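You operate a simulated robot arm through the tools that you are given. There is no shell and no other tool.

You run a simulated robot arm. Do the job below in one go: nothing can be reset, and whatever is moved stays where it is left.

JOB
Stir the small beaker on high till its oil film is gone, then tip it into the empty one.
Fine: the empty one beside the stir plate; stir dial off first; put the beaker back on the plate. Set down upright: small beaker.

It is judged by the outcome, as a careful person would: the job done as asked, and still so three seconds after it is handed in. It fails if anything else is knocked over, pushed out of place, dropped, spilled or broken.

ROBOT AND FRAMES
A 6-joint arm with a two-finger parallel gripper, fixed in place. Base frame: the origin is at the foot of the arm, x ahead of it, y to its left, z up; the work surface is at about z = 0.8. Readings come in m, degrees, newtons and seconds.
With the tool pointing down near the work surface it reaches from about 0.26 to 0.68 m from the base axis. Its first joint turns from -66.0 to 66.0 degrees. Payload 2.9 kg.
Tool frame: the origin (TCP) lies between the finger pads and is the grasp point; the fingertips stand 0.03 m ahead of it; z points along the fingers, y is the line along which they close. The gripper opens to 0.11 m. The fingers are 0.02 m wide and 0.01 m thick; the gripper's body (0.048 by 0.112 m) begins 0.055 m behind the TCP.
Orientation is that of the tool frame in the base frame, as [roll, pitch, yaw] about the fixed x, y, z axes, in that order (R = Rz(yaw) Ry(pitch) Rx(roll)). With the fingers straight down and closing along the base's y, the tool's x points along the base's -x, its y along +y and its z along -z.

CONTROLS
- The arm moves only by the tool send_rows. Its argument "commands" is a list of rows, each a list of 7 numbers: the opening in per cent of the stroke, from 0 (shut) to 100 (fully open), then the shift along the tool's x, y, z in units of 150 mm (1.0 is 150 mm), then the turn, a rotation vector about the tool's x, y, z in units of 180 degrees (1.0 is 180 degrees). In form: [[jaw, tx, ty, tz, rx, ry, rz], ...]. A call has 1 to 20 rows; each row is the pose to reach, as a shift and turn from the pose commanded when the call began, along the tool's axes at that moment. A call with a number of a shift or a turn outside -1 to 1 is refused whole. A row lasts 0.2 s, in which the tool goes at most 0.05 m and 8.6 degrees; a call with a longer step from one row to the next is refused whole, and so is a gripper value outside its range. Where a pose cannot be reached the arm comes as near as it can. A force on the tool above 40 N (or 10 N above the force at the start of the call, whichever is more), or a blocked arm, ends the call early, and 0.2 s more pass. Each finger travels about 0.108 m/s and halts on what it meets, pressing with about 35 N; the grip force reading is that of the motor and also rises with nothing between the fingers. The clock runs only during rows and for 0.2 s after the last one: add rows that repeat a pose to give the fingers time. It gives the time, the measured TCP pose, the force on the tool (base axes), the opening and the grip force at its end, in the units of the frame above (readings bear some noise), with the torque about the TCP (base axes, N m) and any sound that the robot's microphone picked up.
- Cameras (640 x 400 px; columns grow to the right, rows downward): "scene" is fixed at [0.0858, 0.4353, 1.3975]; the picture's right is [-0.70, -0.71, 0.00], its down [-0.31, 0.31, -0.90] and it looks along [0.64, -0.63, -0.44] (base axes); focal length 314 px, centre (320, 200). "wrist" rides on the gripper at [0.072, 0.017, -0.103] in the tool frame; the picture's right is [-0.23, 0.97, 0.00], its down [-0.76, -0.18, -0.62] and it looks along [-0.61, -0.14, 0.78] (tool axes); focal length 222 px, centre (320, 200). There is no depth. A picture from a camera that has moved, and an enlarged one, comes with that camera's place and axes in the base frame and with its lens.
- get_image(camera): a new picture of that camera. No time passes.
- close_up(camera, box): a new picture of the part [left, top, right, bottom] of that camera's present view, enlarged. No time passes.
- close_job(): hands the job in; it is judged then, once.

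Places have to be worked out from the pictures, the camera data and where the tool is seen. Open the gripper and draw the arm clear of the work before you hand the job in, unless the task says otherwise.

The tools are called by a JSON object that holds its "api" and its "payload". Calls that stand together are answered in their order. send_rows: Moves the arm, as the interface text tells. Its arguments: {"type":"object","properties":{"commands":{"type":"array"}},"required":["commands"]} The other tools are called the same way: get_image (camera) takes a picture; close_up (camera, box) takes an enlarged picture of a part of a camera's view; close_job () hands the job in.

At the start:

```text
time_s: 0.0
position: [0.4402, -0.1115, 1.1386]
orientation: [180.0, -0.1, -180.0]
wrist_force: [0.2, -1.1, 1.0]
torque: [0.01, -0.01, 0.01]
gripper_width: 0.1101
grasp_force: 0.0
```

scene: 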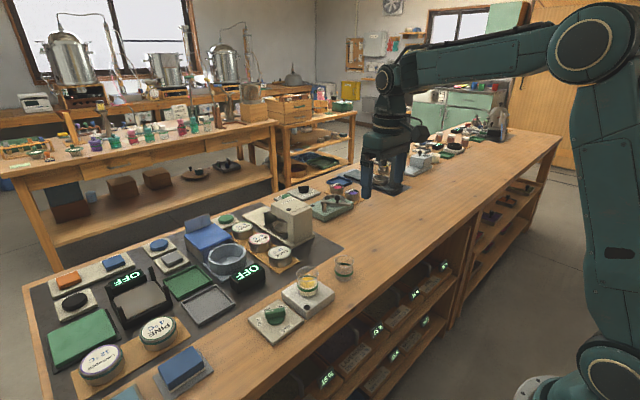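
wrist: 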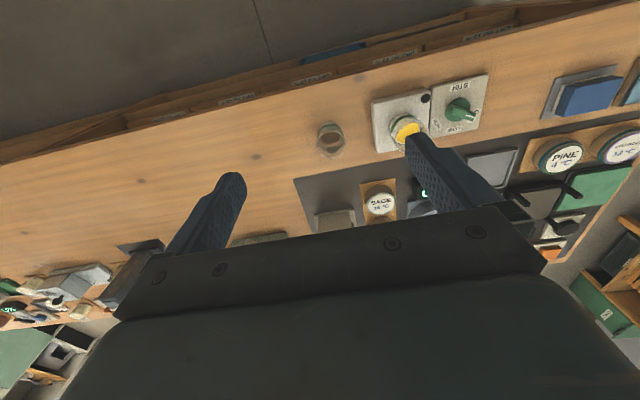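

I'll look closely at the stir plate, dial, and beakers first.

{"api": "close_up", "payload": {"camera": "scene", "box": [230, 240, 390, 340]}}

{"api": "close_up", "payload": {"camera": "wrist", "box": [300, 60, 500, 185]}}

{"api": "close_up", "payload": {"camera": "scene", "box": [20, 180, 340, 380]}}

```text
4.00 times, centred on (310, 290) of scene
camera zoom: at [0.0858, 0.4353, 1.3975], right [-0.7, -0.71, 0.0], down [-0.31, 0.31, -0.9], along [0.64, -0.63, -0.44], focal length 1256 px, centre (360, -160)
```

zoom: 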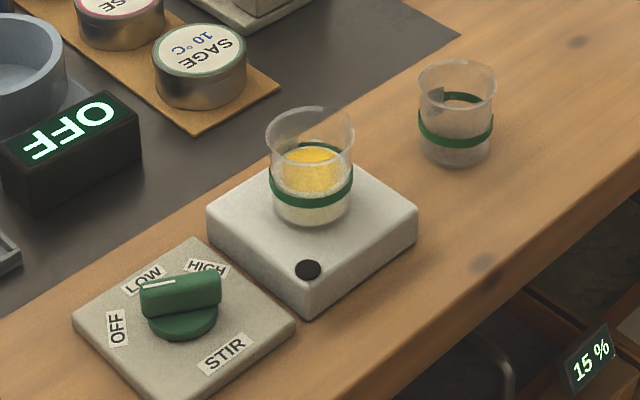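

```text
3.20 times, centred on (400, 122) of wrist
camera zoom: at [0.369, -0.0958, 1.2428], right [0.23, 0.97, 0.0], down [0.76, -0.18, 0.62], along [0.61, -0.14, -0.78], focal length 711 px, centre (64, 448)
```

zoom: 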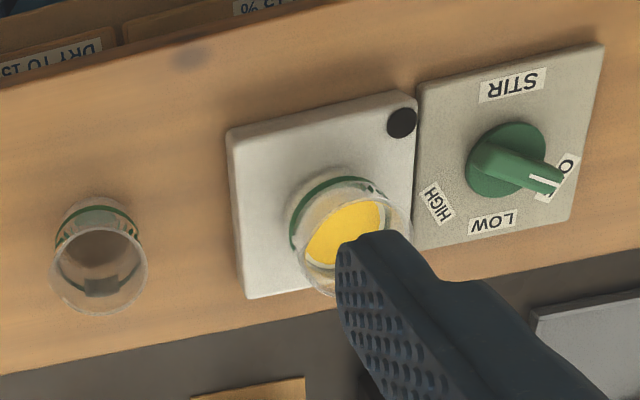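

```text
2.00 times, centred on (180, 280) of scene
camera zoom: at [0.0858, 0.4353, 1.3975], right [-0.7, -0.71, 0.0], down [-0.31, 0.31, -0.9], along [0.64, -0.63, -0.44], focal length 628 px, centre (600, 40)
```

zoom: 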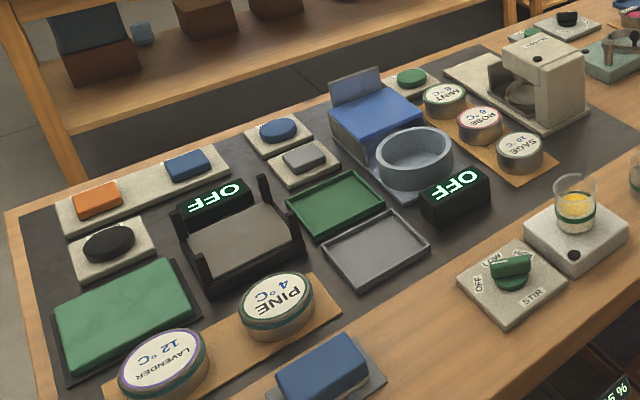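

The knob's white mark points at OFF, roughly at (0.55, 0.127). The oil-topped beaker sits on the stir plate near (0.55, 0.03) and the empty one is near (0.547, -0.113). I'll move above the dial for a closer look.

{"api": "send_rows", "payload": {"commands": [[100, -0.05, 0.15, 0.05, 0, 0, 0], [100, -0.1, 0.35, 0.1, 0, 0, 0], [100, -0.15, 0.55, 0.2, 0, 0, 0], [100, -0.2, 0.75, 0.3, 0, 0, 0], [100, -0.2, 0.92, 0.4, 0, 0, 0], [100, -0.2, 0.97, 0.4, 0, 0, 0], [100, -0.2, 0.97, 0.4, 0, 0, 0]]}}

```text
time_s: 1.6
position: [0.4717, 0.0319, 1.0789]
orientation: [179.9, 0.0, -180.0]
wrist_force: [-0.8, -0.5, 0.4]
torque: [0.01, 0.03, -0.02]
gripper_width: 0.11
grasp_force: 0.1
```

The arm is now at (0.472, 0.032, 1.079), partway to the dial. I'll look from here.

{"api": "get_image", "payload": {"camera": "wrist"}}

{"api": "close_up", "payload": {"camera": "wrist", "box": [240, 60, 480, 210]}}

```text
taken
camera wrist: at [0.4, 0.049, 1.182], right [0.23, 0.97, 0.0], down [0.76, -0.18, 0.62], along [0.61, -0.14, -0.78], focal length 222 px, centre (320, 200)
```

wrist: 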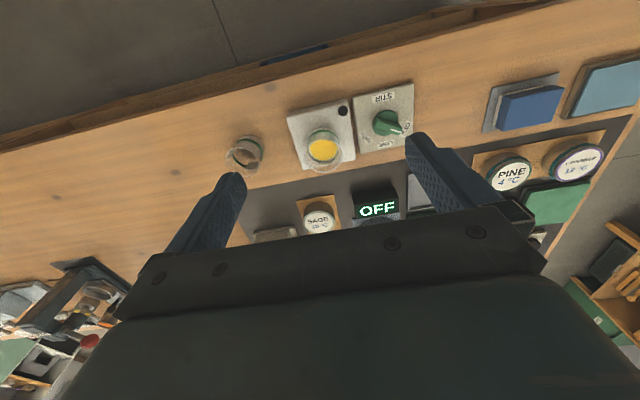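

```text
2.67 times, centred on (360, 135) of wrist
camera zoom: at [0.4, 0.049, 1.182], right [0.23, 0.97, 0.0], down [0.76, -0.18, 0.62], along [0.61, -0.14, -0.78], focal length 592 px, centre (213, 373)
```

zoom: 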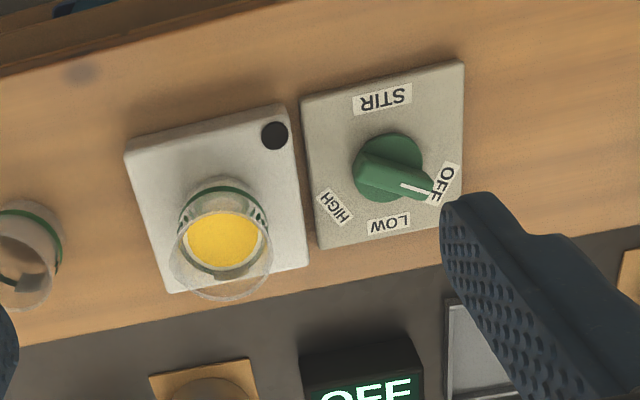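

The knob centre works out to about (0.551, 0.126), with OFF at +60°, LOW at 0° and HIGH at -60° from base x. I'll move above it and yaw +60° so the fingers straddle the bar.

{"api": "send_rows", "payload": {"commands": [[100, -0.067, 0.078, 0.08, 0, 0, -0.0417], [100, -0.133, 0.156, 0.16, 0, 0, -0.0833], [90, -0.2, 0.234, 0.25, 0, 0, -0.125], [80, -0.267, 0.311, 0.33, 0, 0, -0.1667], [70, -0.333, 0.389, 0.42, 0, 0, -0.2083], [60, -0.4, 0.467, 0.5, 0, 0, -0.25], [60, -0.467, 0.545, 0.58, 0, 0, -0.2917], [60, -0.533, 0.623, 0.667, 0, 0, -0.3333], [60, -0.533, 0.623, 0.667, 0, 0, -0.3333]]}}

{"api": "get_image", "payload": {"camera": "wrist"}}

{"api": "close_up", "payload": {"camera": "scene", "box": [200, 180, 400, 305]}}

```text
time_s: 3.6
position: [0.5505, 0.1263, 0.9783]
orientation: [-179.9, 0.0, -120.0]
wrist_force: [0.3, -0.5, -0.4]
torque: [-0.01, 0.01, 0.0]
gripper_width: 0.0659
grasp_force: 0.0
```

```text
taken
camera wrist: at [0.5012, 0.0713, 1.0824], right [-0.73, 0.68, 0.0], down [0.53, 0.57, 0.62], along [0.43, 0.46, -0.78], focal length 222 px, centre (320, 200)
```

wrist: 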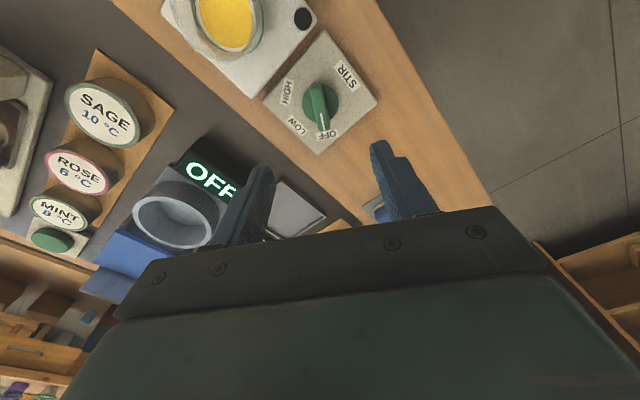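

```text
3.20 times, centred on (300, 242) of scene
camera zoom: at [0.0858, 0.4353, 1.3975], right [-0.7, -0.71, 0.0], down [-0.31, 0.31, -0.9], along [0.64, -0.63, -0.44], focal length 1005 px, centre (384, 64)
```

zoom: 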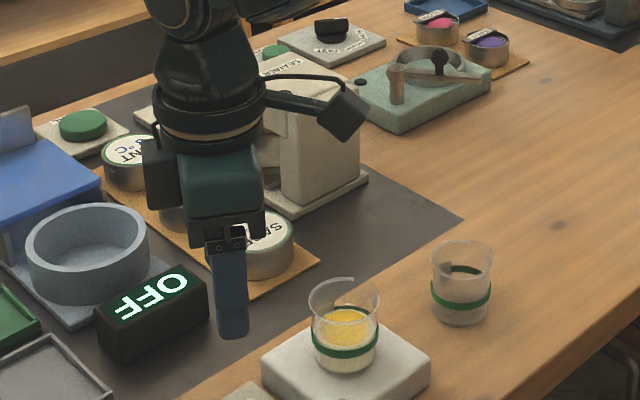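

The knob sits almost exactly under the grasp point (column 320, row about 101). I'll zoom in to check the alignment before descending.

{"api": "close_up", "payload": {"camera": "wrist", "box": [240, 30, 400, 130]}}

{"api": "close_up", "payload": {"camera": "wrist", "box": [160, 0, 400, 150]}}

```text
4.00 times, centred on (320, 80) of wrist
camera zoom: at [0.5012, 0.0713, 1.0824], right [-0.73, 0.68, 0.0], down [0.53, 0.57, 0.62], along [0.43, 0.46, -0.78], focal length 888 px, centre (320, 680)
```

zoom: 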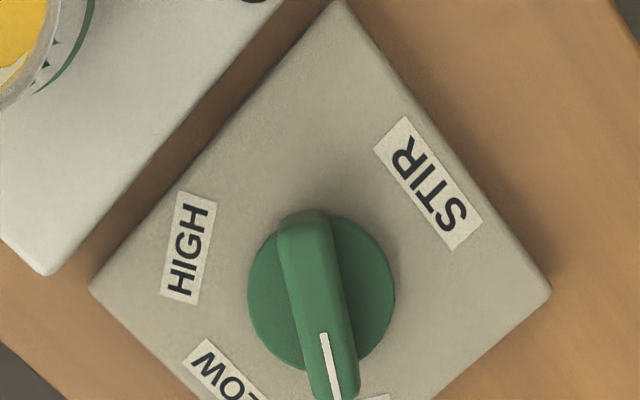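

```text
2.67 times, centred on (280, 75) of wrist
camera zoom: at [0.5012, 0.0713, 1.0824], right [-0.73, 0.68, 0.0], down [0.53, 0.57, 0.62], along [0.43, 0.46, -0.78], focal length 592 px, centre (427, 533)
```

zoom: 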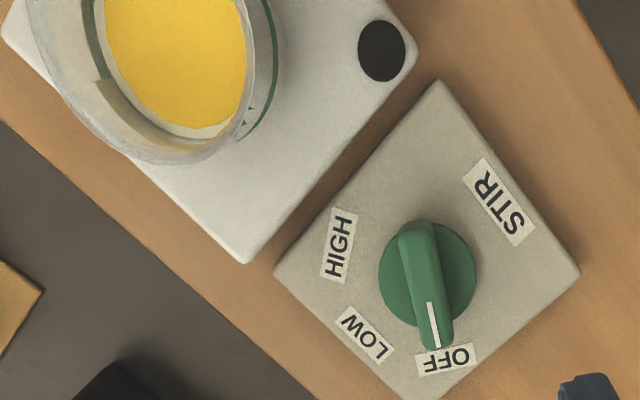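

The bar is aligned with the jaws and about 15 mm wide. I'll descend to TCP z ≈ 0.865 with the jaws partly open.

{"api": "send_rows", "payload": {"commands": [[50, 0, 0, 0.15, 0, 0, 0], [50, 0, 0, 0.3, 0, 0, 0], [50, 0, 0, 0.45, 0, 0, 0], [50, 0, 0, 0.6, 0, 0, 0], [50, 0, 0, 0.7, 0, 0, 0], [50, 0, 0, 0.76, 0, 0, 0], [50, 0, 0, 0.76, 0, 0, 0]]}}

{"api": "get_image", "payload": {"camera": "wrist"}}

{"api": "close_up", "payload": {"camera": "scene", "box": [200, 230, 360, 330]}}

```text
time_s: 5.2
position: [0.551, 0.1272, 0.8657]
orientation: [179.9, -0.1, -120.0]
wrist_force: [-0.4, 0.5, 0.5]
torque: [0.0, 0.0, -0.01]
gripper_width: 0.0552
grasp_force: 0.1
```

```text
taken
camera wrist: at [0.5007, 0.072, 0.9686], right [-0.73, 0.68, 0.0], down [0.53, 0.57, 0.62], along [0.43, 0.45, -0.78], focal length 222 px, centre (320, 200)
```

wrist: 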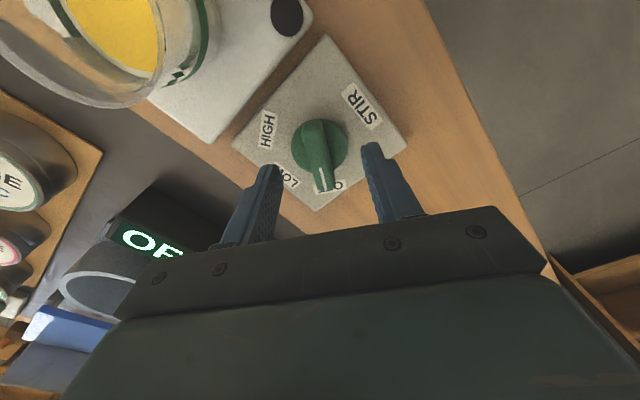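

```text
4.00 times, centred on (280, 280) of scene
camera zoom: at [0.0858, 0.4353, 1.3975], right [-0.7, -0.71, 0.0], down [-0.31, 0.31, -0.9], along [0.64, -0.63, -0.44], focal length 1256 px, centre (480, -120)
```

zoom: 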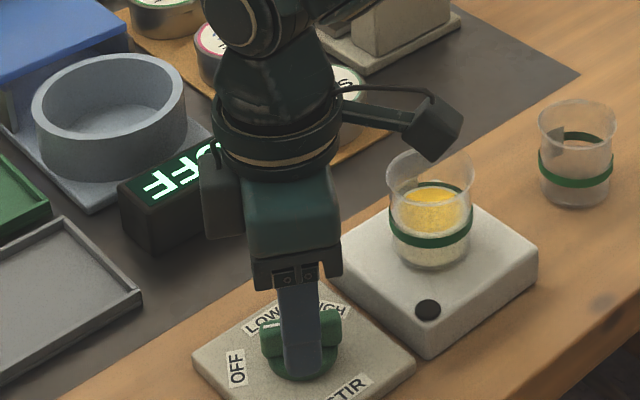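

The jaws straddle the bar, but the knob centre looks about 5 mm nearer the arm along the bar than my TCP. I'll zoom in to confirm.

{"api": "close_up", "payload": {"camera": "wrist", "box": [220, 80, 420, 205]}}

{"api": "close_up", "payload": {"camera": "scene", "box": [240, 285, 320, 335]}}

```text
3.20 times, centred on (320, 142) of wrist
camera zoom: at [0.5007, 0.072, 0.9686], right [-0.73, 0.68, 0.0], down [0.53, 0.57, 0.62], along [0.43, 0.45, -0.78], focal length 711 px, centre (320, 384)
```

zoom: 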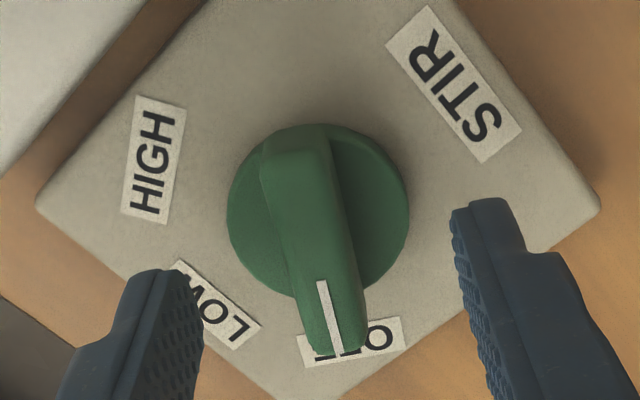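

```text
8.00 times, centred on (280, 310) of scene
camera zoom: at [0.0858, 0.4353, 1.3975], right [-0.7, -0.71, 0.0], down [-0.31, 0.31, -0.9], along [0.64, -0.63, -0.44], focal length 2512 px, centre (640, -680)
```

zoom: 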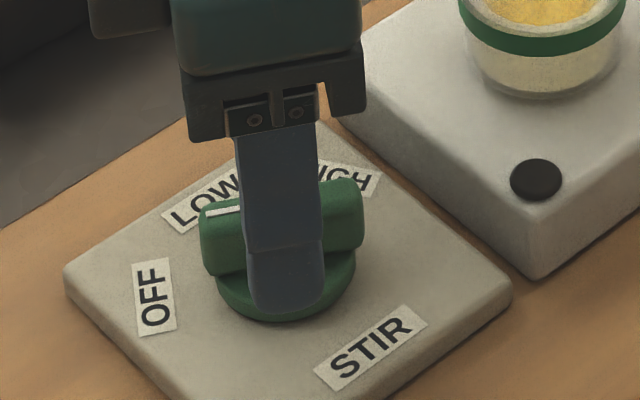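

The knob is offset about 4.5 mm toward the arm along the bar, and the bar top is near z 0.836. I'll shift by that amount, go down to TCP z ≈ 0.854 and close on the bar.

{"api": "send_rows", "payload": {"commands": [[50, 0.03, 0, 0, 0, 0, 0], [50, 0.03, 0, 0.04, 0, 0, 0], [50, 0.03, 0, 0.07, 0, 0, 0], [35, 0.03, 0, 0.078, 0, 0, 0], [25, 0.03, 0, 0.078, 0, 0, 0], [15, 0.03, 0, 0.078, 0, 0, 0], [5, 0.03, 0, 0.078, 0, 0, 0], [5, 0.03, 0, 0.078, 0, 0, 0]]}}

{"api": "close_up", "payload": {"camera": "wrist", "box": [220, 80, 420, 205]}}

{"api": "close_up", "payload": {"camera": "scene", "box": [240, 285, 320, 335]}}

```text
time_s: 7.0
position: [0.5482, 0.1227, 0.853]
orientation: [179.9, 0.0, -120.0]
wrist_force: [-3.1, 1.6, 0.4]
torque: [0.08, 0.0, -0.06]
gripper_width: 0.0136
grasp_force: 45.4
```

```text
3.20 times, centred on (320, 142) of wrist
camera zoom: at [0.4986, 0.0681, 0.957], right [-0.73, 0.68, 0.0], down [0.53, 0.57, 0.62], along [0.43, 0.46, -0.78], focal length 711 px, centre (320, 384)
```

zoom: 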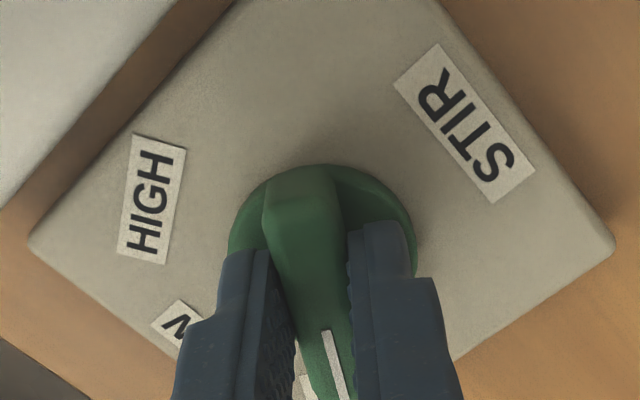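

```text
8.00 times, centred on (280, 310) of scene
camera zoom: at [0.0857, 0.4353, 1.3975], right [-0.7, -0.71, 0.0], down [-0.31, 0.31, -0.9], along [0.64, -0.63, -0.44], focal length 2512 px, centre (640, -680)
```

zoom: 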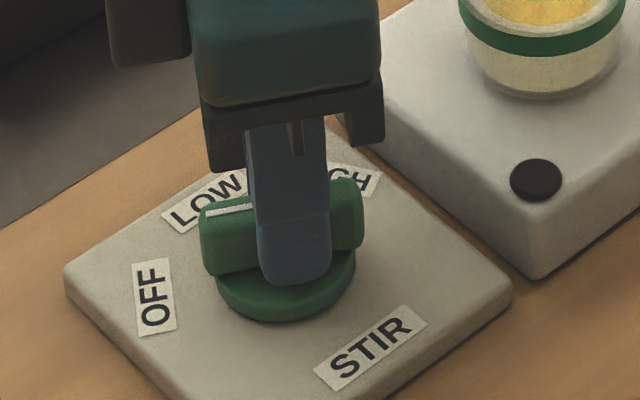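

I have the bar at 13.6 mm width with little side force. I'll turn it clockwise toward HIGH, doing the first 60° and then checking.

{"api": "send_rows", "payload": {"commands": [[0, 0, 0, 0, 0, 0, 0.0417], [0, 0, 0, 0, 0, 0, 0.0833], [0, 0, 0, 0, 0, 0, 0.125], [0, 0, 0, 0, 0, 0, 0.1667], [0, 0, 0, 0, 0, 0, 0.2083], [0, 0, 0, 0, 0, 0, 0.25], [0, 0, 0, 0, 0, 0, 0.2917], [0, 0, 0, 0, 0, 0, 0.3333]]}}

{"api": "close_up", "payload": {"camera": "scene", "box": [230, 260, 358, 340]}}

```text
time_s: 8.8
position: [0.5481, 0.1245, 0.8535]
orientation: [179.9, 0.1, -179.9]
wrist_force: [-14.8, 18.3, 5.8]
torque: [0.06, -0.01, 0.04]
gripper_width: 0.0138
grasp_force: 44.9
```

```text
5.00 times, centred on (294, 300) of scene
camera zoom: at [0.0853, 0.4357, 1.3974], right [-0.7, -0.71, 0.0], down [-0.31, 0.31, -0.9], along [0.64, -0.63, -0.44], focal length 1570 px, centre (450, -300)
```

zoom: 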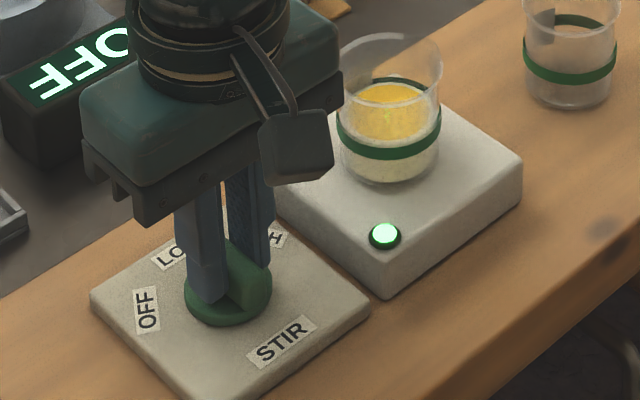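

The stirrer light is on at LOW, but a side force of about 23 N suggests the knob axis is roughly 2 mm off. I'll compensate for that while turning on to HIGH.

{"api": "send_rows", "payload": {"commands": [[0, 0.01, 0.0125, 0, 0, 0, 0], [0, 0.01, 0.0145, 0, 0, 0, 0.0417], [0, 0.009, 0.0165, 0, 0, 0, 0.0833], [0, 0.009, 0.0185, 0, 0, 0, 0.125], [0, 0.008, 0.0205, 0, 0, 0, 0.1667], [0, 0.007, 0.0225, 0, 0, 0, 0.2083], [0, 0.006, 0.0245, 0, 0, 0, 0.25], [0, 0.005, 0.0265, 0, 0, 0, 0.2917], [0, 0.0045, 0.028, 0, 0, 0, 0.3333]]}}

{"api": "close_up", "payload": {"camera": "scene", "box": [230, 260, 358, 340]}}

{"api": "get_image", "payload": {"camera": "wrist"}}

```text
time_s: 10.8
position: [0.5483, 0.1274, 0.853]
orientation: [179.9, 0.2, 119.8]
wrist_force: [8.7, 1.0, -6.1]
torque: [-0.58, -0.37, 0.43]
gripper_width: 0.0138
grasp_force: 44.6
```

```text
5.00 times, centred on (294, 300) of scene
camera zoom: at [0.0861, 0.4353, 1.3975], right [-0.7, -0.71, 0.0], down [-0.31, 0.31, -0.9], along [0.64, -0.63, -0.44], focal length 1570 px, centre (450, -300)
```

zoom: 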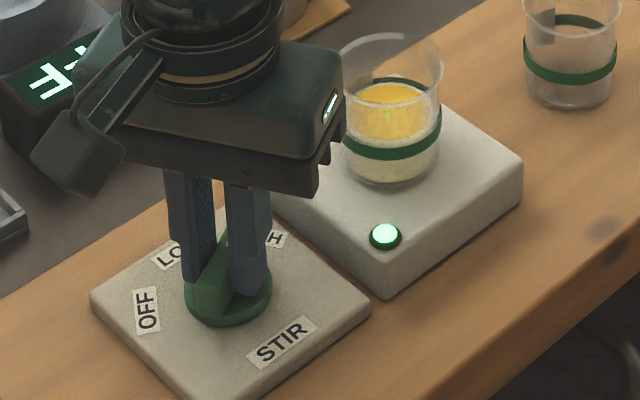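

```text
taken
camera wrist: at [0.5277, 0.1977, 0.9569], right [0.96, 0.29, 0.0], down [0.22, -0.75, 0.62], along [0.18, -0.6, -0.78], focal length 222 px, centre (320, 200)
```

wrist: 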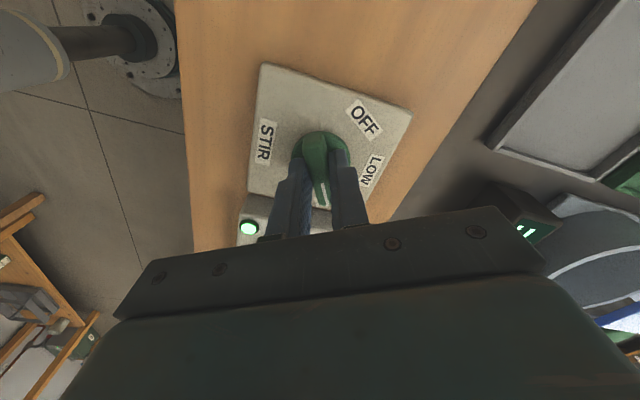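

The dial has turned about 120° and the light is on. I'll zoom in to check that it points at HIGH and watch the film.

{"api": "close_up", "payload": {"camera": "wrist", "box": [220, 50, 440, 220]}}

{"api": "close_up", "payload": {"camera": "scene", "box": [278, 255, 342, 305]}}

```text
2.35 times, centred on (330, 135) of wrist
camera zoom: at [0.5277, 0.1977, 0.9569], right [0.96, 0.29, 0.0], down [0.22, -0.75, 0.62], along [0.18, -0.6, -0.78], focal length 523 px, centre (296, 353)
```

zoom: 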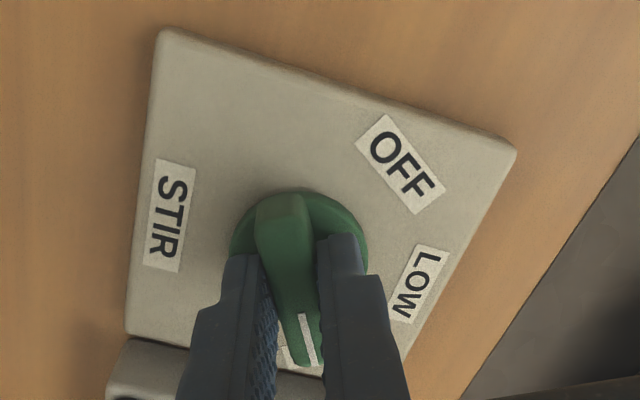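

```text
8.00 times, centred on (310, 280) of scene
camera zoom: at [0.0861, 0.4353, 1.3975], right [-0.7, -0.71, 0.0], down [-0.31, 0.31, -0.9], along [0.64, -0.63, -0.44], focal length 2512 px, centre (400, -440)
```

zoom: 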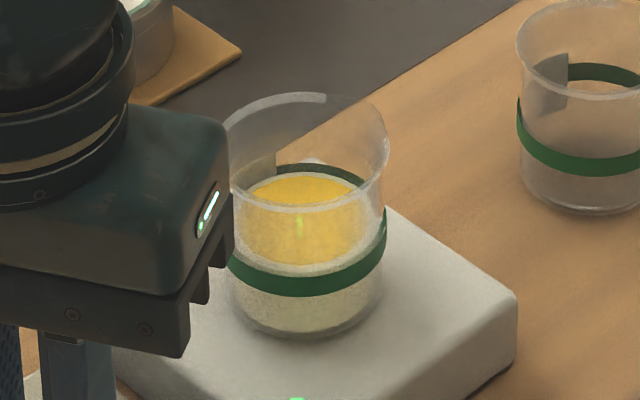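

The white mark is over the HIGH label and the film already looks smaller. I'll hold still and let it stir.

{"api": "send_rows", "payload": {"commands": [[0, 0, 0, 0, 0, 0, 0], [0, 0, 0, 0, 0, 0, 0], [0, 0, 0, 0, 0, 0, 0], [0, 0, 0, 0, 0, 0, 0], [0, 0, 0, 0, 0, 0, 0], [0, 0, 0, 0, 0, 0, 0], [0, 0, 0, 0, 0, 0, 0], [0, 0, 0, 0, 0, 0, 0], [0, 0, 0, 0, 0, 0, 0], [0, 0, 0, 0, 0, 0, 0]]}}

{"api": "close_up", "payload": {"camera": "scene", "box": [278, 255, 342, 305]}}

```text
time_s: 13.0
position: [0.5494, 0.127, 0.8532]
orientation: [179.9, 0.1, 119.8]
wrist_force: [17.9, -9.7, -1.7]
torque: [-0.16, -0.15, 0.16]
gripper_width: 0.0136
grasp_force: 45.2
```

```text
8.00 times, centred on (310, 280) of scene
camera zoom: at [0.0863, 0.4351, 1.3975], right [-0.7, -0.71, 0.0], down [-0.31, 0.31, -0.9], along [0.64, -0.63, -0.44], focal length 2512 px, centre (400, -440)
```

zoom: 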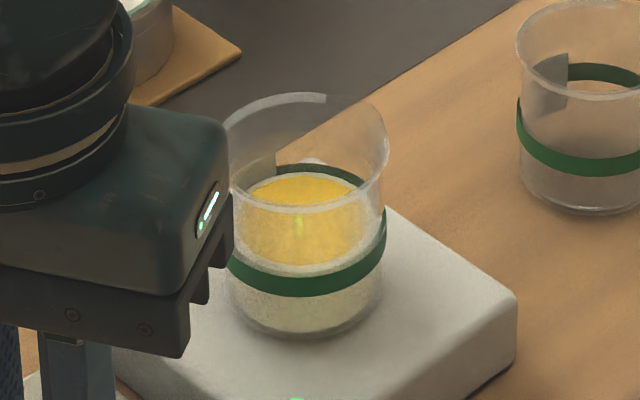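

No visible change in the film after 2 s. I'll ease the side load by about 1 mm and keep waiting.

{"api": "send_rows", "payload": {"commands": [[0, -0.007, 0.004, 0, 0, 0, 0], [0, -0.007, 0.004, 0, 0, 0, 0], [0, -0.007, 0.004, 0, 0, 0, 0], [0, -0.007, 0.004, 0, 0, 0, 0], [0, -0.007, 0.004, 0, 0, 0, 0], [0, -0.007, 0.004, 0, 0, 0, 0], [0, -0.007, 0.004, 0, 0, 0, 0], [0, -0.007, 0.004, 0, 0, 0, 0], [0, -0.007, 0.004, 0, 0, 0, 0], [0, -0.007, 0.004, 0, 0, 0, 0], [0, -0.007, 0.004, 0, 0, 0, 0], [0, -0.007, 0.004, 0, 0, 0, 0], [0, -0.007, 0.004, 0, 0, 0, 0], [0, -0.007, 0.004, 0, 0, 0, 0], [0, -0.007, 0.004, 0, 0, 0, 0], [0, -0.007, 0.004, 0, 0, 0, 0], [0, -0.007, 0.004, 0, 0, 0, 0], [0, -0.007, 0.004, 0, 0, 0, 0]]}}

{"api": "close_up", "payload": {"camera": "scene", "box": [278, 255, 342, 305]}}

```text
time_s: 16.8
position: [0.5481, 0.1265, 0.8531]
orientation: [180.0, 0.0, 120.0]
wrist_force: [5.0, 3.5, 10.3]
torque: [0.23, 0.05, 0.02]
gripper_width: 0.0136
grasp_force: 45.1
```

```text
8.00 times, centred on (310, 280) of scene
camera zoom: at [0.0858, 0.4353, 1.3975], right [-0.7, -0.71, 0.0], down [-0.31, 0.31, -0.9], along [0.64, -0.63, -0.44], focal length 2512 px, centre (400, -440)
```

zoom: 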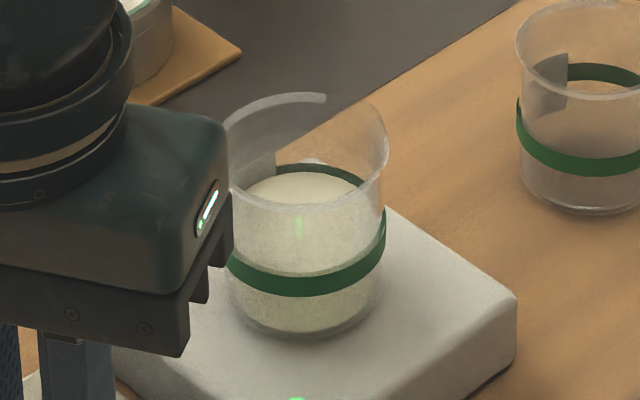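

The oil film is gone and the liquid is uniformly milky. Now I'll turn the dial back 120° to OFF along the corrected arc.

{"api": "send_rows", "payload": {"commands": [[0, -0.0006, -0.002, 0, 0, 0, -0.0417], [0, -0.001, -0.004, 0, 0, 0, -0.0833], [0, -0.0015, -0.006, 0, 0, 0, -0.125], [0, -0.002, -0.0078, 0, 0, 0, -0.1667], [0, -0.003, -0.0095, 0, 0, 0, -0.2083], [0, -0.0038, -0.0108, 0, 0, 0, -0.25], [0, -0.0048, -0.0118, 0, 0, 0, -0.2917], [0, -0.0058, -0.0126, 0, 0, 0, -0.3333], [0, -0.0073, -0.013, 0, 0, 0, -0.375], [0, -0.009, -0.0134, 0, 0, 0, -0.4167], [0, -0.0107, -0.0136, 0, 0, 0, -0.4583], [0, -0.0124, -0.0138, 0, 0, 0, -0.5], [0, -0.0141, -0.0138, 0, 0, 0, -0.5417], [0, -0.0158, -0.0137, 0, 0, 0, -0.5833], [0, -0.0175, -0.0136, 0, 0, 0, -0.625], [0, -0.0192, -0.0134, 0, 0, 0, -0.6667], [0, -0.0192, -0.0134, 0, 0, 0, -0.6667]]}}

{"api": "close_up", "payload": {"camera": "scene", "box": [230, 255, 358, 335]}}

{"api": "close_up", "payload": {"camera": "wrist", "box": [220, 50, 440, 220]}}

```text
time_s: 20.4
position: [0.5488, 0.1235, 0.8536]
orientation: [-180.0, 0.0, -119.9]
wrist_force: [2.3, 3.6, 4.1]
torque: [-0.91, 0.47, -0.15]
gripper_width: 0.0137
grasp_force: 45.1
```

```text
5.00 times, centred on (294, 295) of scene
camera zoom: at [0.0858, 0.4354, 1.3975], right [-0.7, -0.71, 0.0], down [-0.31, 0.31, -0.9], along [0.64, -0.63, -0.44], focal length 1570 px, centre (450, -275)
```

zoom: 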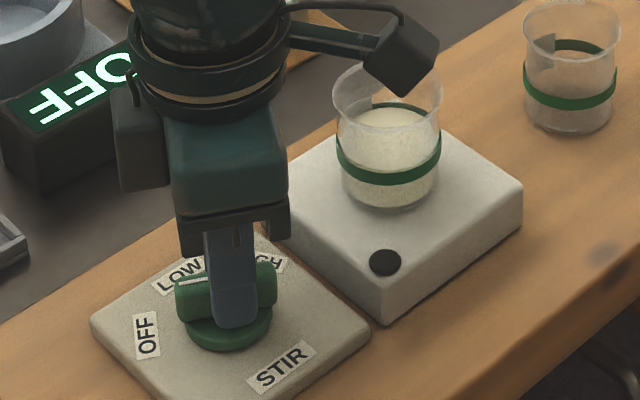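

```text
2.35 times, centred on (330, 135) of wrist
camera zoom: at [0.4986, 0.068, 0.9569], right [-0.73, 0.68, 0.0], down [0.53, 0.57, 0.62], along [0.43, 0.46, -0.78], focal length 523 px, centre (296, 353)
```

zoom: 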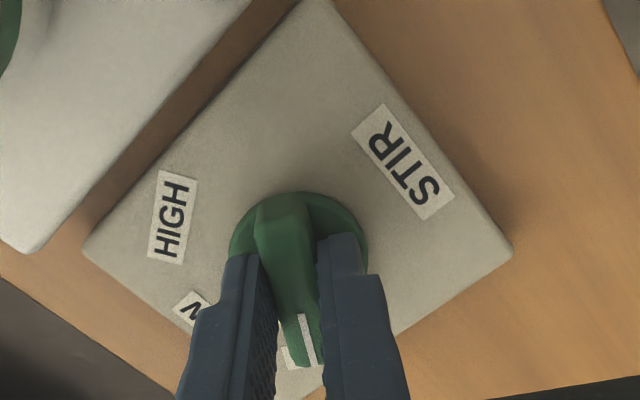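

The indicator is dark and the mark is back at OFF. I'll open the jaws and lift straight up.

{"api": "send_rows", "payload": {"commands": [[20, 0, 0, 0, 0, 0, 0], [35, 0, 0, 0, 0, 0, 0], [45, 0, 0, 0, 0, 0, 0], [45, 0, 0, 0, 0, 0, 0], [45, 0, 0, -0.1, 0, 0, 0], [45, 0, 0, -0.3, 0, 0, 0], [45, 0, 0, -0.55, 0, 0, 0], [45, 0, 0, -0.8, 0, 0, 0], [45, 0, 0, -1.0, 0, 0, 0], [45, 0, 0, -1.0, 0, 0, 0]]}}

{"api": "close_up", "payload": {"camera": "scene", "box": [230, 235, 390, 335]}}

{"api": "get_image", "payload": {"camera": "wrist"}}

```text
time_s: 22.6
position: [0.5493, 0.1238, 1.0048]
orientation: [179.9, -0.1, -120.0]
wrist_force: [0.4, 0.6, -0.5]
torque: [0.02, 0.02, 0.01]
gripper_width: 0.0494
grasp_force: 0.2
```

```text
4.00 times, centred on (310, 285) of scene
camera zoom: at [0.0858, 0.4353, 1.3975], right [-0.7, -0.71, 0.0], down [-0.31, 0.31, -0.9], along [0.64, -0.63, -0.44], focal length 1256 px, centre (360, -140)
```

zoom: 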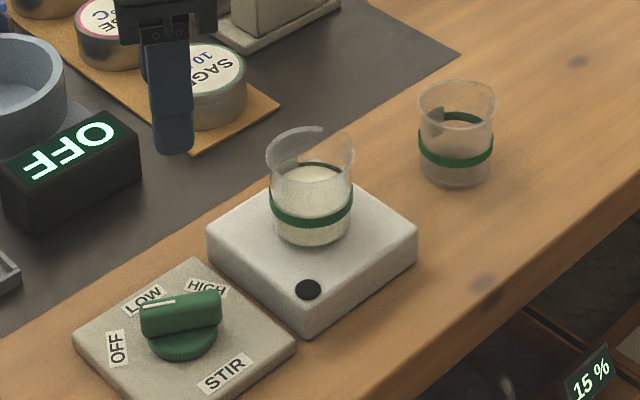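

```text
taken
camera wrist: at [0.4985, 0.0685, 1.1083], right [-0.73, 0.68, 0.0], down [0.53, 0.57, 0.62], along [0.43, 0.46, -0.78], focal length 222 px, centre (320, 200)
```

wrist: 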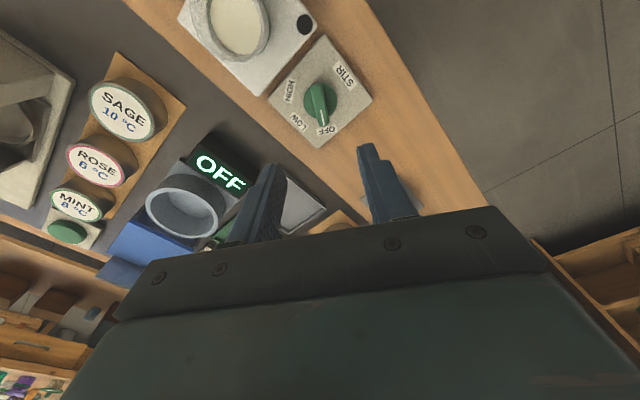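

The dial reads OFF, the indicator is dark, and the beaker hasn't moved. Next I'll pull back toward the arm, square the gripper and open it fully to line up on the beaker.

{"api": "send_rows", "payload": {"commands": [[45, 0.1, 0.04, -0.1, 0, 0, 0.0417], [50, 0.22, 0.1, -0.2, 0, 0, 0.0833], [60, 0.36, 0.16, -0.28, 0, 0, 0.125], [70, 0.5, 0.22, -0.33, 0, 0, 0.1667], [80, 0.63, 0.28, -0.36, 0, 0, 0.2083], [90, 0.76, 0.34, -0.367, 0, 0, 0.25], [100, 0.88, 0.39, -0.367, 0, 0, 0.2917], [100, 0.973, 0.431, -0.367, 0, 0, 0.3333], [100, 0.973, 0.431, -0.367, 0, 0, 0.3333]]}}

{"api": "get_image", "payload": {"camera": "wrist"}}

{"api": "close_up", "payload": {"camera": "wrist", "box": [200, 80, 440, 230]}}

{"api": "close_up", "payload": {"camera": "scene", "box": [278, 250, 374, 310]}}

```text
time_s: 24.6
position: [0.4196, 0.0284, 1.0574]
orientation: [-180.0, 0.1, 180.0]
wrist_force: [0.1, 0.1, 0.3]
torque: [0.01, 0.02, 0.02]
gripper_width: 0.1099
grasp_force: 0.1
```

```text
taken
camera wrist: at [0.3473, 0.045, 1.1619], right [0.23, 0.97, 0.0], down [0.76, -0.18, 0.62], along [0.61, -0.14, -0.78], focal length 222 px, centre (320, 200)
```

wrist: 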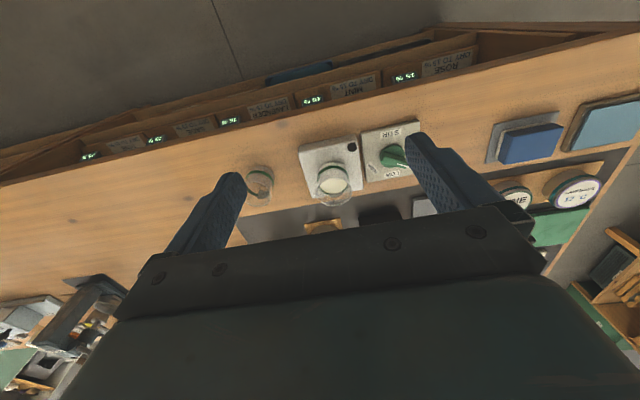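

```text
2.67 times, centred on (320, 155) of wrist
camera zoom: at [0.3473, 0.045, 1.1619], right [0.23, 0.97, 0.0], down [0.76, -0.18, 0.62], along [0.61, -0.14, -0.78], focal length 592 px, centre (320, 320)
```

zoom: 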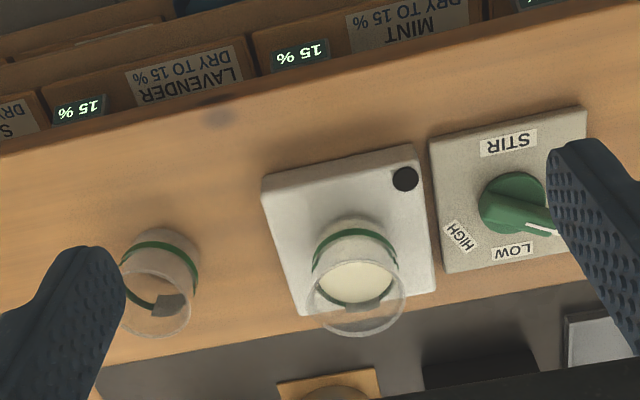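

```text
6.67 times, centred on (326, 280) of scene
camera zoom: at [0.0858, 0.4353, 1.3975], right [-0.7, -0.71, 0.0], down [-0.31, 0.31, -0.9], along [0.64, -0.63, -0.44], focal length 2094 px, centre (280, -333)
```

zoom: 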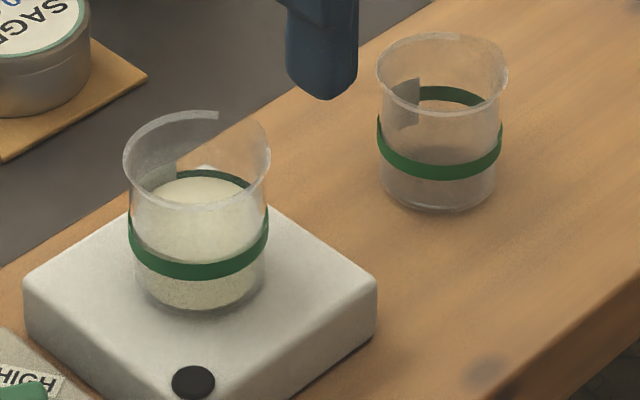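

From the two views, the full beaker's axis is near (0.553, 0.020) with base z 0.832 and rim z 0.885. The empty beaker is near (0.551, -0.117) with its rim at 0.853. I'll grip from the front with the tool tilted about 30° below horizontal, and test that pitch in free air first.

{"api": "send_rows", "payload": {"commands": [[100, -0.07, 0, 0, 0, -0.0417, 0], [100, -0.14, 0, 0, 0, -0.0833, 0], [100, -0.2, 0, 0, 0, -0.125, 0], [100, -0.26, 0, 0, 0, -0.1667, 0], [100, -0.33, 0, 0, 0, -0.2083, 0], [100, -0.4, 0, 0, 0, -0.25, 0], [100, -0.4, 0, 0, 0, -0.2917, 0], [100, -0.4, 0, 0, 0, -0.3333, 0], [100, -0.4, 0, 0, 0, -0.3333, 0]]}}

{"api": "get_image", "payload": {"camera": "scene"}}

{"api": "get_image", "payload": {"camera": "wrist"}}

```text
time_s: 26.6
position: [0.4791, 0.0292, 1.0586]
orientation: [179.9, 59.9, -180.0]
wrist_force: [0.1, 0.6, 0.2]
torque: [0.01, 0.02, -0.01]
gripper_width: 0.11
grasp_force: 0.1
```

```text
taken
```

scene: 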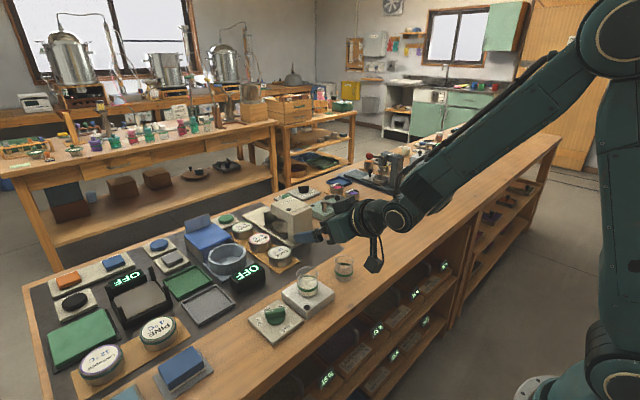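

```text
taken
camera wrist: at [0.3544, 0.0452, 1.0479], right [0.11, 0.97, 0.2], down [-0.16, -0.18, 0.97], along [0.98, -0.14, 0.14], focal length 222 px, centre (320, 200)
```

wrist: 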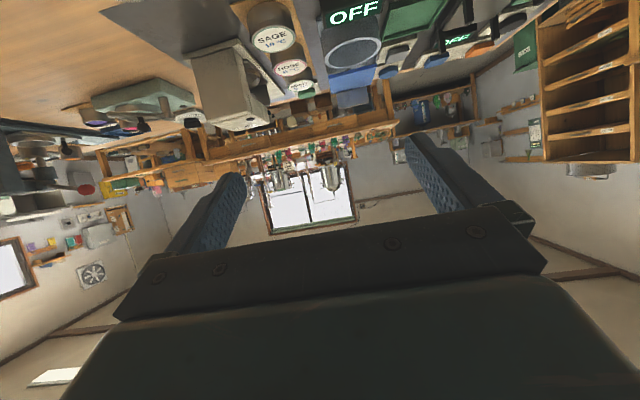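

The 30° pose is reachable. I'll rehearse the pouring rotation, 120° about base x, in clear air above the pour spot before touching the beaker.

{"api": "send_rows", "payload": {"commands": [[95, 0.003, -0.05, 0.035, -0.0208, 0, 0.0361], [90, 0.007, -0.1, 0.07, -0.0417, 0, 0.0722], [85, 0.01, -0.15, 0.105, -0.0625, 0, 0.1083], [80, 0.014, -0.2, 0.14, -0.0833, 0, 0.1443], [75, 0.017, -0.25, 0.18, -0.1042, 0, 0.1804], [70, 0.02, -0.3, 0.215, -0.125, 0, 0.2165], [65, 0.024, -0.35, 0.25, -0.1458, 0, 0.2526], [60, 0.028, -0.4, 0.285, -0.1667, 0, 0.2887], [55, 0.031, -0.45, 0.32, -0.1875, 0, 0.3248], [55, 0.034, -0.5, 0.357, -0.2083, 0, 0.3608], [55, 0.038, -0.55, 0.393, -0.2292, 0, 0.3969], [55, 0.041, -0.6, 0.428, -0.25, 0, 0.433], [55, 0.045, -0.65, 0.464, -0.2708, 0, 0.4691], [55, 0.048, -0.7, 0.5, -0.2917, 0, 0.5052], [55, 0.052, -0.75, 0.535, -0.3125, 0, 0.5413], [55, 0.055, -0.767, 0.571, -0.3333, 0, 0.5774], [55, 0.055, -0.767, 0.571, -0.3333, 0, 0.5774]]}}

{"api": "get_image", "payload": {"camera": "scene"}}

```text
time_s: 30.2
position: [0.6437, -0.0869, 1.0496]
orientation: [74.0, -25.8, 123.5]
wrist_force: [0.3, 0.0, 0.3]
torque: [0.02, 0.02, -0.01]
gripper_width: 0.0606
grasp_force: 0.1
out of reach, approached as far as the arm can: row 13, 14, 15, 16, 17
```

```text
taken
```

scene: 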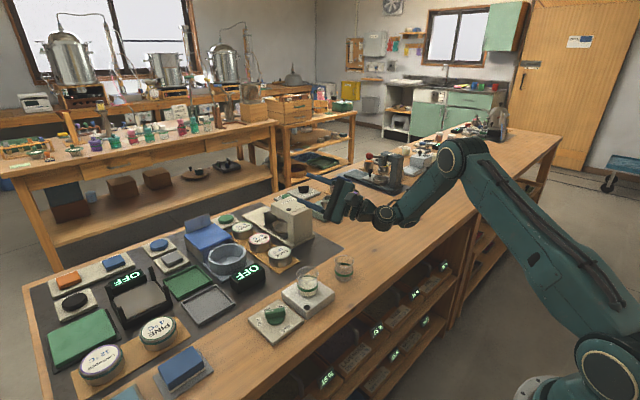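

The orientation is fine, but past about 97° the arm runs out of reach at this position because the tool ends up pointing upward. I'll undo the tilt, then try a shallower pitch with a slight yaw.

{"api": "send_rows", "payload": {"commands": [[55, 0, 0, 0, 0.0208, 0, -0.0361], [55, 0, 0, 0, 0.0417, 0, -0.0722], [55, 0, 0, 0, 0.0625, 0, -0.1083], [55, 0, 0, 0, 0.0833, 0, -0.1443], [55, 0, 0, 0, 0.1042, 0, -0.1804], [55, 0, 0, 0, 0.125, 0, -0.2165], [55, 0, 0, 0, 0.1458, 0, -0.2526], [55, 0, 0, 0, 0.1667, 0, -0.2887], [60, 0, 0, 0, 0.1875, 0, -0.3248], [70, 0, 0, 0, 0.2083, 0, -0.3608], [80, 0, 0, 0, 0.2292, 0, -0.3969], [90, 0, 0, 0, 0.25, 0, -0.433], [100, 0, 0, 0, 0.2708, 0, -0.4691], [100, 0, 0, 0, 0.2917, 0, -0.5052], [100, 0, 0, 0, 0.3125, 0, -0.5413], [100, 0, 0, 0, 0.3333, 0, -0.5774], [100, 0, 0, 0, 0.3333, 0, -0.5774]]}}

{"api": "get_image", "payload": {"camera": "scene"}}

```text
time_s: 33.8
position: [0.6421, -0.0841, 1.0529]
orientation: [-179.8, 60.0, -179.8]
wrist_force: [0.5, 0.1, 0.4]
torque: [0.02, 0.02, 0.01]
gripper_width: 0.11
grasp_force: 0.0
```

```text
taken
```

scene: 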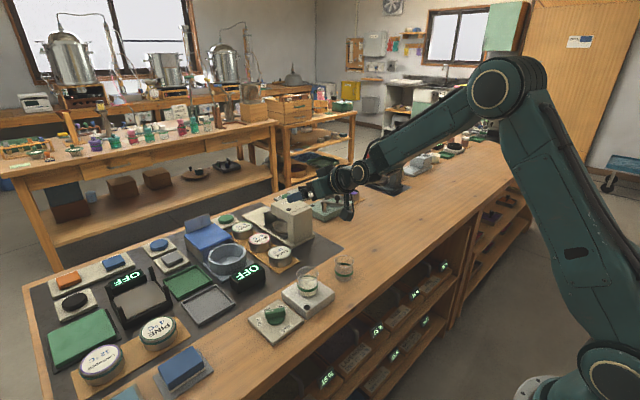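

The tool is back at 30° pitch and sits at (0.642, -0.084, 1.053). I'll move to the pour area and try 20° pitch with -20° yaw.

{"api": "send_rows", "payload": {"commands": [[80, 0.15, 0.005, -0.06, 0, -0.014, 0], [70, 0.3, 0.01, -0.12, 0, -0.028, 0], [60, 0.45, 0.015, -0.18, 0, -0.042, 0], [55, 0.6, 0.02, -0.24, 0, -0.0556, 0], [55, 0.728, 0.027, -0.288, 0, -0.0556, 0], [55, 0.728, 0.027, -0.288, 0, -0.0556, 0]]}}

{"api": "send_rows", "payload": {"commands": [[55, 0, 0, 0, 0.0348, 0, 0.0127], [55, 0, 0, 0, 0.0696, 0, 0.0253], [55, 0, 0, 0, 0.1044, 0, 0.038], [55, 0, 0, 0, 0.1044, 0, 0.038]]}}

```text
time_s: 35.2
position: [0.551, -0.0828, 0.9782]
orientation: [-179.9, 70.0, -180.0]
wrist_force: [0.0, -0.1, -0.4]
torque: [0.0, -0.02, 0.01]
gripper_width: 0.0602
grasp_force: 0.1
```

```text
time_s: 36.2
position: [0.5504, -0.0808, 0.9795]
orientation: [-180.0, 69.9, 160.0]
wrist_force: [0.2, 0.1, -0.9]
torque: [-0.02, 0.01, -0.03]
gripper_width: 0.0605
grasp_force: 0.2
```

The 20° pitch with -20° yaw is reached. Now I'll test the tilt in steps to 112°.

{"api": "send_rows", "payload": {"commands": [[55, 0, 0, 0, -0.01425, 0, 0.03916], [55, 0, 0, 0, -0.0285, 0, 0.07832], [55, 0, 0, 0, -0.04275, 0, 0.11748], [55, 0, 0, 0, -0.057, 0, 0.15664], [55, 0, 0, 0, -0.07125, 0, 0.1958], [55, 0, 0, 0, -0.0855, 0, 0.23496], [55, 0, 0, 0, -0.09975, 0, 0.27412], [55, 0, 0, 0, -0.114, 0, 0.31328], [55, 0, 0, 0, -0.12825, 0, 0.35244], [55, 0, 0, 0, -0.1425, 0, 0.3916], [55, 0, 0, 0, -0.15675, 0, 0.43076], [55, 0, 0, 0, -0.171, 0, 0.46992], [55, 0, 0, 0, -0.18525, 0, 0.50908], [55, 0, 0, 0, -0.1995, 0, 0.54824], [55, 0, 0, 0, -0.21375, 0, 0.5874], [55, 0, 0, 0, -0.21375, 0, 0.5874]]}}

{"api": "get_image", "payload": {"camera": "scene"}}

```text
time_s: 39.6
position: [0.5967, -0.0851, 1.0048]
orientation: [82.1, -21.3, 91.4]
wrist_force: [0.1, -0.5, 0.0]
torque: [0.01, 0.0, -0.04]
gripper_width: 0.0606
grasp_force: 0.0
out of reach, approached as far as the arm can: row 12, 13, 14, 15, 16
```

```text
taken
```

scene: 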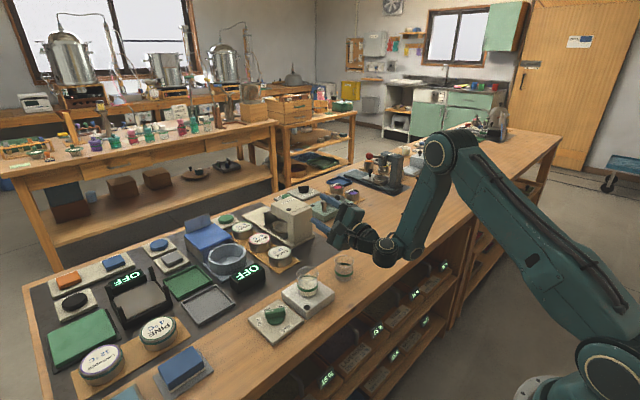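

The limit appears to be the wrist bend between forearm and tool, about 76°. A better plan is to keep the tool pitched about 25° down and pour by rolling about the tool's own axis. I'll undo this tilt first.

{"api": "send_rows", "payload": {"commands": [[55, 0, 0, 0, 0.01425, 0, -0.03916], [55, 0, 0, 0, 0.0285, 0, -0.07832], [55, 0, 0, 0, 0.04275, 0, -0.11748], [55, 0, 0, 0, 0.057, 0, -0.15664], [55, 0, 0, 0, 0.07125, 0, -0.1958], [55, 0, 0, 0, 0.0855, 0, -0.23496], [55, 0, 0, 0, 0.09975, 0, -0.27412], [55, 0, 0, 0, 0.114, 0, -0.31328], [55, 0, 0, 0, 0.12825, 0, -0.35244], [55, 0, 0, 0, 0.1425, 0, -0.3916], [55, 0, 0, 0, 0.15675, 0, -0.43076], [55, 0, 0, 0, 0.171, 0, -0.46992], [55, 0, 0, 0, 0.18525, 0, -0.50908], [55, 0, 0, 0, 0.1995, 0, -0.54824], [55, 0, 0, 0, 0.21375, 0, -0.5874], [55, 0, 0, 0, 0.21375, 0, -0.5874]]}}

{"api": "send_rows", "payload": {"commands": [[55, 0, 0, 0, -0.0348, 0, -0.0127], [55, 0, 0, 0, -0.0696, 0, -0.0253], [55, 0, 0, 0, -0.1044, 0, -0.038], [55, 0, 0, 0, -0.1044, 0, -0.038]]}}

```text
time_s: 43.0
position: [0.5975, -0.0836, 1.0041]
orientation: [-179.7, 70.1, 160.4]
wrist_force: [0.4, 0.8, 0.7]
torque: [0.03, 0.02, 0.03]
gripper_width: 0.0606
grasp_force: 0.1
```

```text
time_s: 44.0
position: [0.5957, -0.0836, 1.0043]
orientation: [179.9, 70.0, -179.9]
wrist_force: [0.3, 0.8, -0.2]
torque: [0.01, -0.03, 0.0]
gripper_width: 0.0607
grasp_force: 0.0
```

The tool is upright at 20° pitch again. I'll set 25° pitch over the pour area, then test a pure 140° roll about the tool axis.

{"api": "send_rows", "payload": {"commands": [[55, 0.1, -0.036, -0.05, 0, 0.0139, 0], [55, 0.2, -0.072, -0.1, 0, 0.0278, 0], [55, 0.3, -0.107, -0.153, 0, 0.0278, 0], [55, 0.3, -0.107, -0.153, 0, 0.0278, 0]]}}

{"api": "send_rows", "payload": {"commands": [[55, 0, 0, 0, 0, 0, 0.0432], [55, 0, 0, 0, 0, 0, 0.0864], [55, 0, 0, 0, 0, 0, 0.1296], [55, 0, 0, 0, 0, 0, 0.1728], [55, 0, 0, 0, 0, 0, 0.216], [55, 0, 0, 0, 0, 0, 0.2593], [55, 0, 0, 0, 0, 0, 0.3025], [55, 0, 0, 0, 0, 0, 0.3457], [55, 0, 0, 0, 0, 0, 0.3889], [55, 0, 0, 0, 0, 0, 0.4321], [55, 0, 0, 0, 0, 0, 0.4753], [55, 0, 0, 0, 0, 0, 0.5185], [55, 0, 0, 0, 0, 0, 0.5617], [55, 0, 0, 0, 0, 0, 0.6049], [55, 0, 0, 0, 0, 0, 0.6481], [55, 0, 0, 0, 0, 0, 0.6914], [55, 0, 0, 0, 0, 0, 0.7346], [55, 0, 0, 0, 0, 0, 0.7778], [55, 0, 0, 0, 0, 0, 0.7778]]}}

{"api": "get_image", "payload": {"camera": "scene"}}

```text
time_s: 45.0
position: [0.5587, -0.1005, 0.9698]
orientation: [180.0, 65.1, -180.0]
wrist_force: [0.7, 0.1, -0.8]
torque: [-0.03, -0.03, 0.0]
gripper_width: 0.0607
grasp_force: 0.0
```

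```text
time_s: 49.0
position: [0.5601, -0.0999, 0.9699]
orientation: [126.0, -44.2, 63.3]
wrist_force: [-0.7, -0.4, -0.4]
torque: [-0.02, -0.01, -0.01]
gripper_width: 0.0607
grasp_force: 0.1
```

```text
taken
```

scene: 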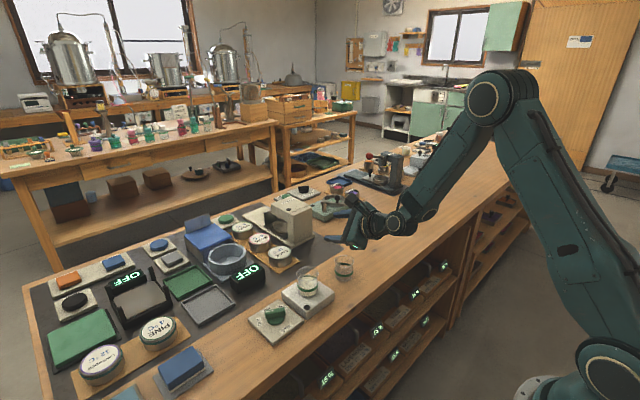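

The full 140° roll is reachable without any error. I'll roll back upright, then go to a pre-grasp pose in front of the full beaker.

{"api": "send_rows", "payload": {"commands": [[55, 0, 0, 0, 0, 0, -0.0432], [55, 0, 0, 0, 0, 0, -0.0864], [55, 0, 0, 0, 0, 0, -0.1296], [55, 0, 0, 0, 0, 0, -0.1728], [55, 0, 0, 0, 0, 0, -0.216], [55, 0, 0, 0, 0, 0, -0.2593], [55, 0, 0, 0, 0, 0, -0.3025], [55, 0, 0, 0, 0, 0, -0.3457], [55, 0, 0, 0, 0, 0, -0.3889], [55, 0, 0, 0, 0, 0, -0.4321], [55, 0, 0, 0, 0, 0, -0.4753], [55, 0, 0, 0, 0, 0, -0.5185], [55, 0, 0, 0, 0, 0, -0.5617], [55, 0, 0, 0, 0, 0, -0.6049], [55, 0, 0, 0, 0, 0, -0.6481], [55, 0, 0, 0, 0, 0, -0.6914], [55, 0, 0, 0, 0, 0, -0.7346], [55, 0, 0, 0, 0, 0, -0.7778], [55, 0, 0, 0, 0, 0, -0.7778]]}}

```text
time_s: 53.0
position: [0.5599, -0.0999, 0.9706]
orientation: [-179.8, 65.1, -179.6]
wrist_force: [0.4, 0.1, -0.6]
torque: [-0.03, -0.02, 0.02]
gripper_width: 0.0603
grasp_force: 0.2
```

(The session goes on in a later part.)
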